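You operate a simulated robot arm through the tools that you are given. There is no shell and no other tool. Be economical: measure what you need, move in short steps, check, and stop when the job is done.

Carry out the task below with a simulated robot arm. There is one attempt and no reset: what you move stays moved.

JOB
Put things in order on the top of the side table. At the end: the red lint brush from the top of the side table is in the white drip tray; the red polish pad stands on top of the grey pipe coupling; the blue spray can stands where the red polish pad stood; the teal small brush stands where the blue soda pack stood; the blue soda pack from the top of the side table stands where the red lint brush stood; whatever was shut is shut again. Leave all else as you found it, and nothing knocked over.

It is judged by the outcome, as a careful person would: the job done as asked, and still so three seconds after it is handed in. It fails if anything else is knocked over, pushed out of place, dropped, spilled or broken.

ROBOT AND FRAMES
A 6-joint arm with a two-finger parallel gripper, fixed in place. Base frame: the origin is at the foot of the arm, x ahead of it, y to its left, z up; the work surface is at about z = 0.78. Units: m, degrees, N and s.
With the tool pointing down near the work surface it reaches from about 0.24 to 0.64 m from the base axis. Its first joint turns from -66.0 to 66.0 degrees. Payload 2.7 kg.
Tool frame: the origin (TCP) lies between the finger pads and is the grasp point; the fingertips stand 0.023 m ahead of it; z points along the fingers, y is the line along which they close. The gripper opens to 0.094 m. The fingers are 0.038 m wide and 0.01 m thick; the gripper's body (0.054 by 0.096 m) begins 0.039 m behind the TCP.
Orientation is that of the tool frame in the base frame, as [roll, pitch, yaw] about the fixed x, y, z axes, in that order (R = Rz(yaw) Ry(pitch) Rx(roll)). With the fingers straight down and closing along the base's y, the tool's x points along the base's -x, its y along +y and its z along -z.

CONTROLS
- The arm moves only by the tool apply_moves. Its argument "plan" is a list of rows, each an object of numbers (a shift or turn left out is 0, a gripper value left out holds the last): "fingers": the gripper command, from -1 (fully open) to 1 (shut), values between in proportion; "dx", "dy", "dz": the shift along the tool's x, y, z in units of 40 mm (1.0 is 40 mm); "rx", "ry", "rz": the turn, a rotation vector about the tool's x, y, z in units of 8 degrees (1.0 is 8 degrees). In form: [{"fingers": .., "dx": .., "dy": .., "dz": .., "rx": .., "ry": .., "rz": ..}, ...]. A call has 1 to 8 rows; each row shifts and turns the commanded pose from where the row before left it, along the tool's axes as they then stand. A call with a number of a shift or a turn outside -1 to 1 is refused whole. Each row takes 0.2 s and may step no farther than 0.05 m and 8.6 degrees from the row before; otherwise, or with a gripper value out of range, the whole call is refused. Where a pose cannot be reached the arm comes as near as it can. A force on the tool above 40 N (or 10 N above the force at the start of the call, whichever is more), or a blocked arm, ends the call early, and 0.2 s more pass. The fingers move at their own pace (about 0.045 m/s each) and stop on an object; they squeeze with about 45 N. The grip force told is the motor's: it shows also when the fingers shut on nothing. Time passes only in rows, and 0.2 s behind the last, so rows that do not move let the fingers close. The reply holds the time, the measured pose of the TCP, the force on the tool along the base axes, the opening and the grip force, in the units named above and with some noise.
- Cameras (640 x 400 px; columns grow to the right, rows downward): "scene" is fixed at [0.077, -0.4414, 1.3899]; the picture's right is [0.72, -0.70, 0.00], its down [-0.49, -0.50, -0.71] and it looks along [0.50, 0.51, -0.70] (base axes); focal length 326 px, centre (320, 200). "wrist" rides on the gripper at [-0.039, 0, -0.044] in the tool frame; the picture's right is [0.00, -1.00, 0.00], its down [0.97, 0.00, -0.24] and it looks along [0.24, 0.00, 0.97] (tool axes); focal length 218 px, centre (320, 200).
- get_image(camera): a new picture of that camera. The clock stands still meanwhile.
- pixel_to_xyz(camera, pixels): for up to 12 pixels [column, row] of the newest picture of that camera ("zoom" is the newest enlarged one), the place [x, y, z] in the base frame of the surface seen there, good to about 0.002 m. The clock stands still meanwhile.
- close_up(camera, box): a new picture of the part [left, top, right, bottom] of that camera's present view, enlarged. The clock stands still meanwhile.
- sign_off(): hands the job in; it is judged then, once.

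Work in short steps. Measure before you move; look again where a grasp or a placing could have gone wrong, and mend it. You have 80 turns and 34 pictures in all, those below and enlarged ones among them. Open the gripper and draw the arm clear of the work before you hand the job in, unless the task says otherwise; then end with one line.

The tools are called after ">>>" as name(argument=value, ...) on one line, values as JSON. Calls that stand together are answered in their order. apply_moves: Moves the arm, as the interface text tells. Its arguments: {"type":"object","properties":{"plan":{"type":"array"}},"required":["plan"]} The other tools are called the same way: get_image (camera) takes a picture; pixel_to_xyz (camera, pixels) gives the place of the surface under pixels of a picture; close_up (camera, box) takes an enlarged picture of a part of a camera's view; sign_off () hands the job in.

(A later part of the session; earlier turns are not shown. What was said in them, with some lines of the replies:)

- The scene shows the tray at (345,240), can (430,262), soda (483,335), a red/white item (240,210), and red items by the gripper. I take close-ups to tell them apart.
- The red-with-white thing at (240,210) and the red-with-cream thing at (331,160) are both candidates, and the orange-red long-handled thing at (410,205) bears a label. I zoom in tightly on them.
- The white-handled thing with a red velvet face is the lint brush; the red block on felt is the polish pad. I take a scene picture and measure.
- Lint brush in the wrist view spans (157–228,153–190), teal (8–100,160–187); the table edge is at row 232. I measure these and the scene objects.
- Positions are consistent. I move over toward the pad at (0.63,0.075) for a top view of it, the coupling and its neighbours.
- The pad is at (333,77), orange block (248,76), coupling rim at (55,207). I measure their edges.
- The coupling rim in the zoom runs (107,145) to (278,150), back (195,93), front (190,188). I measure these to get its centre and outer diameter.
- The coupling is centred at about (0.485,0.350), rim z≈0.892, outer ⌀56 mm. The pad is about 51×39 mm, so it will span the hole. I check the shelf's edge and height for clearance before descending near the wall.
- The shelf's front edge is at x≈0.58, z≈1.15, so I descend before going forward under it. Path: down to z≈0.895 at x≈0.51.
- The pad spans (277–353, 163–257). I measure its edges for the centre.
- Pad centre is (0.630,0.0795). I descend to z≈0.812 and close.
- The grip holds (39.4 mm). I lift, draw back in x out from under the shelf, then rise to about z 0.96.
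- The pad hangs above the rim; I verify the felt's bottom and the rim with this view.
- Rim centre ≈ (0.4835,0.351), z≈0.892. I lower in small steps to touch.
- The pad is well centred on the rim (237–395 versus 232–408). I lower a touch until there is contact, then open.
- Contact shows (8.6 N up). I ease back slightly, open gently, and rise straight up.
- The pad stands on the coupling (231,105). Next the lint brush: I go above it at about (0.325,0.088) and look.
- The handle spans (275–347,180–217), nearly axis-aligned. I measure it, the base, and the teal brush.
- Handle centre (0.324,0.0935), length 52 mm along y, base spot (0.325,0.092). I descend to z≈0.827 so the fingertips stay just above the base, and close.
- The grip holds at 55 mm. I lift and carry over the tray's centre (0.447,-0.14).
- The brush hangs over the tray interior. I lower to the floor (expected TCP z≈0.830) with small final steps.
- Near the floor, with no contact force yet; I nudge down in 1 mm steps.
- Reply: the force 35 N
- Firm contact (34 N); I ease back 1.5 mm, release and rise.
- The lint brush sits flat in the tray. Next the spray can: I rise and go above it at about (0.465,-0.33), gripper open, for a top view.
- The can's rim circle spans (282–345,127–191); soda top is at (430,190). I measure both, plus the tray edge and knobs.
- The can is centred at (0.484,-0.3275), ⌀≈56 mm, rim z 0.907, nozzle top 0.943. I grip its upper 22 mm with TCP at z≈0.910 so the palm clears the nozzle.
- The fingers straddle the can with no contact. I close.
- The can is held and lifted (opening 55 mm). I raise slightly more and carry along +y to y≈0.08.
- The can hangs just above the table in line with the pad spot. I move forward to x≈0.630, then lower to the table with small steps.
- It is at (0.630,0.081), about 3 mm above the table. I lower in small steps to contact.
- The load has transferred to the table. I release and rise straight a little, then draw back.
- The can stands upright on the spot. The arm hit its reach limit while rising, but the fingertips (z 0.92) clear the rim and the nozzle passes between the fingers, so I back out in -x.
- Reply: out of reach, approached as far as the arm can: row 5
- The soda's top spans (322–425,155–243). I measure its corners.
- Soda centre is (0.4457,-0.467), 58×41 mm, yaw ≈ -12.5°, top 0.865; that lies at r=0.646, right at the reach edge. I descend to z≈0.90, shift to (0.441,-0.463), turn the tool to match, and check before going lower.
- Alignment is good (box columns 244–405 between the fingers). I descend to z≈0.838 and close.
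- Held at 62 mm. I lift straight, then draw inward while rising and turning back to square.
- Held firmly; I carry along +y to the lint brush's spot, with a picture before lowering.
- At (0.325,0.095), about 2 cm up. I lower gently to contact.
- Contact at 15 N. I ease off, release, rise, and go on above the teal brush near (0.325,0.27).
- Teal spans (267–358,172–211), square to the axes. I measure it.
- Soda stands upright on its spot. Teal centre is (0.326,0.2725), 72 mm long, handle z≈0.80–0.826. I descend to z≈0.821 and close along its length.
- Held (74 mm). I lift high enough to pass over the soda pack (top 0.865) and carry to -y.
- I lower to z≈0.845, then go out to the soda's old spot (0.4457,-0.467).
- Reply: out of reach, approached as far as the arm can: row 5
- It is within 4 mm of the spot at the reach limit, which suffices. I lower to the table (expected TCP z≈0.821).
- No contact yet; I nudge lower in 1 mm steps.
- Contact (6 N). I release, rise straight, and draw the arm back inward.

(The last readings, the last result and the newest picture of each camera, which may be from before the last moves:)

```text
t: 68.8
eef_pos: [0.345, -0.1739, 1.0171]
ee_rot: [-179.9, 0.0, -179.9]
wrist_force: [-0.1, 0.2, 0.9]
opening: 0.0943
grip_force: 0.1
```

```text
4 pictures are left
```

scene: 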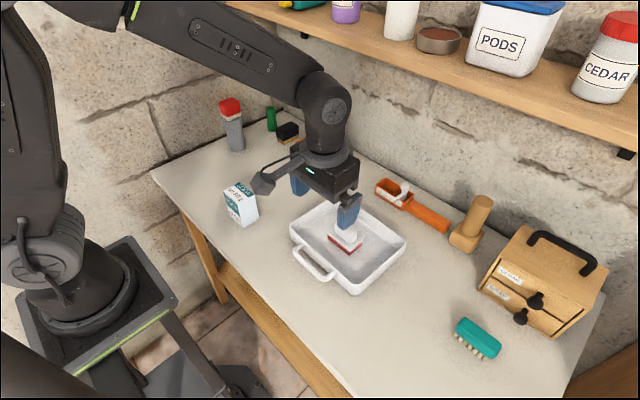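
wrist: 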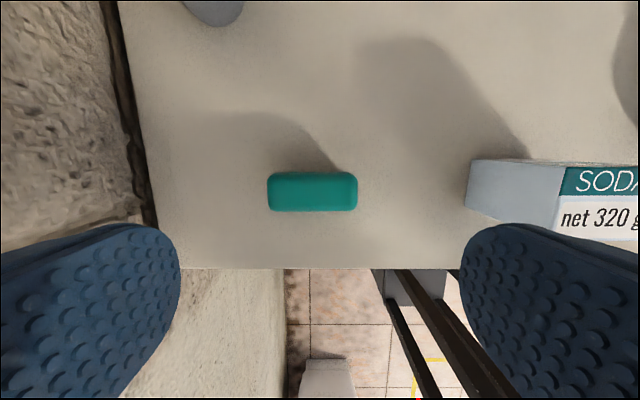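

All pieces stand. I verify the soda (240,205) and teal (478,336) places quickly.

>>> pixel_to_xyz(camera="scene", pixels=[[238, 190], [226, 190], [245, 225], [478, 334], [460, 325], [497, 345], [231, 104], [521, 317]])

>>> close_up(camera="scene", box=[430, 200, 610, 370])

```text
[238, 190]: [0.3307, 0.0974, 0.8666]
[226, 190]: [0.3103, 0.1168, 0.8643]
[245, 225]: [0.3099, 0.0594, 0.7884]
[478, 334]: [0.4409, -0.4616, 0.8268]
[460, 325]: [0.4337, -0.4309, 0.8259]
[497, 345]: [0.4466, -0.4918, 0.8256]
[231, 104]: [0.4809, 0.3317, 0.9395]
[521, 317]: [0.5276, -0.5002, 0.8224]
```

```text
2.35 times, centred on (520, 285) of scene
```

zoom: 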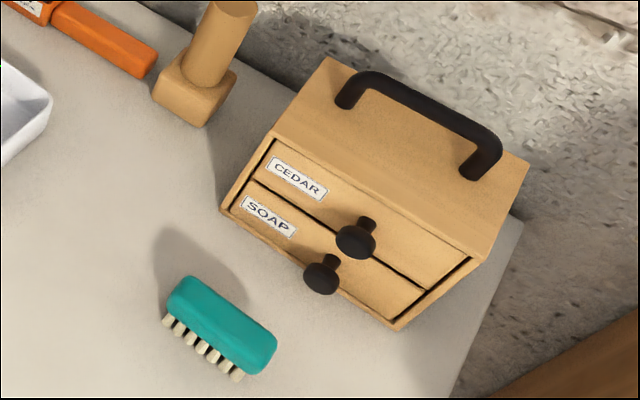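

Everything is in its place, the drawers are shut, the gripper is open and the arm is clear above the table. I hand the job in.

>>> sign_off()

```text
The job is handed in.
```

The job is done and handed in: all five items are where you asked, the drawers are shut, and nothing was knocked over. The teal brush stands about 4 mm short of the soda pack's old centre, at the edge of the arm's reach.
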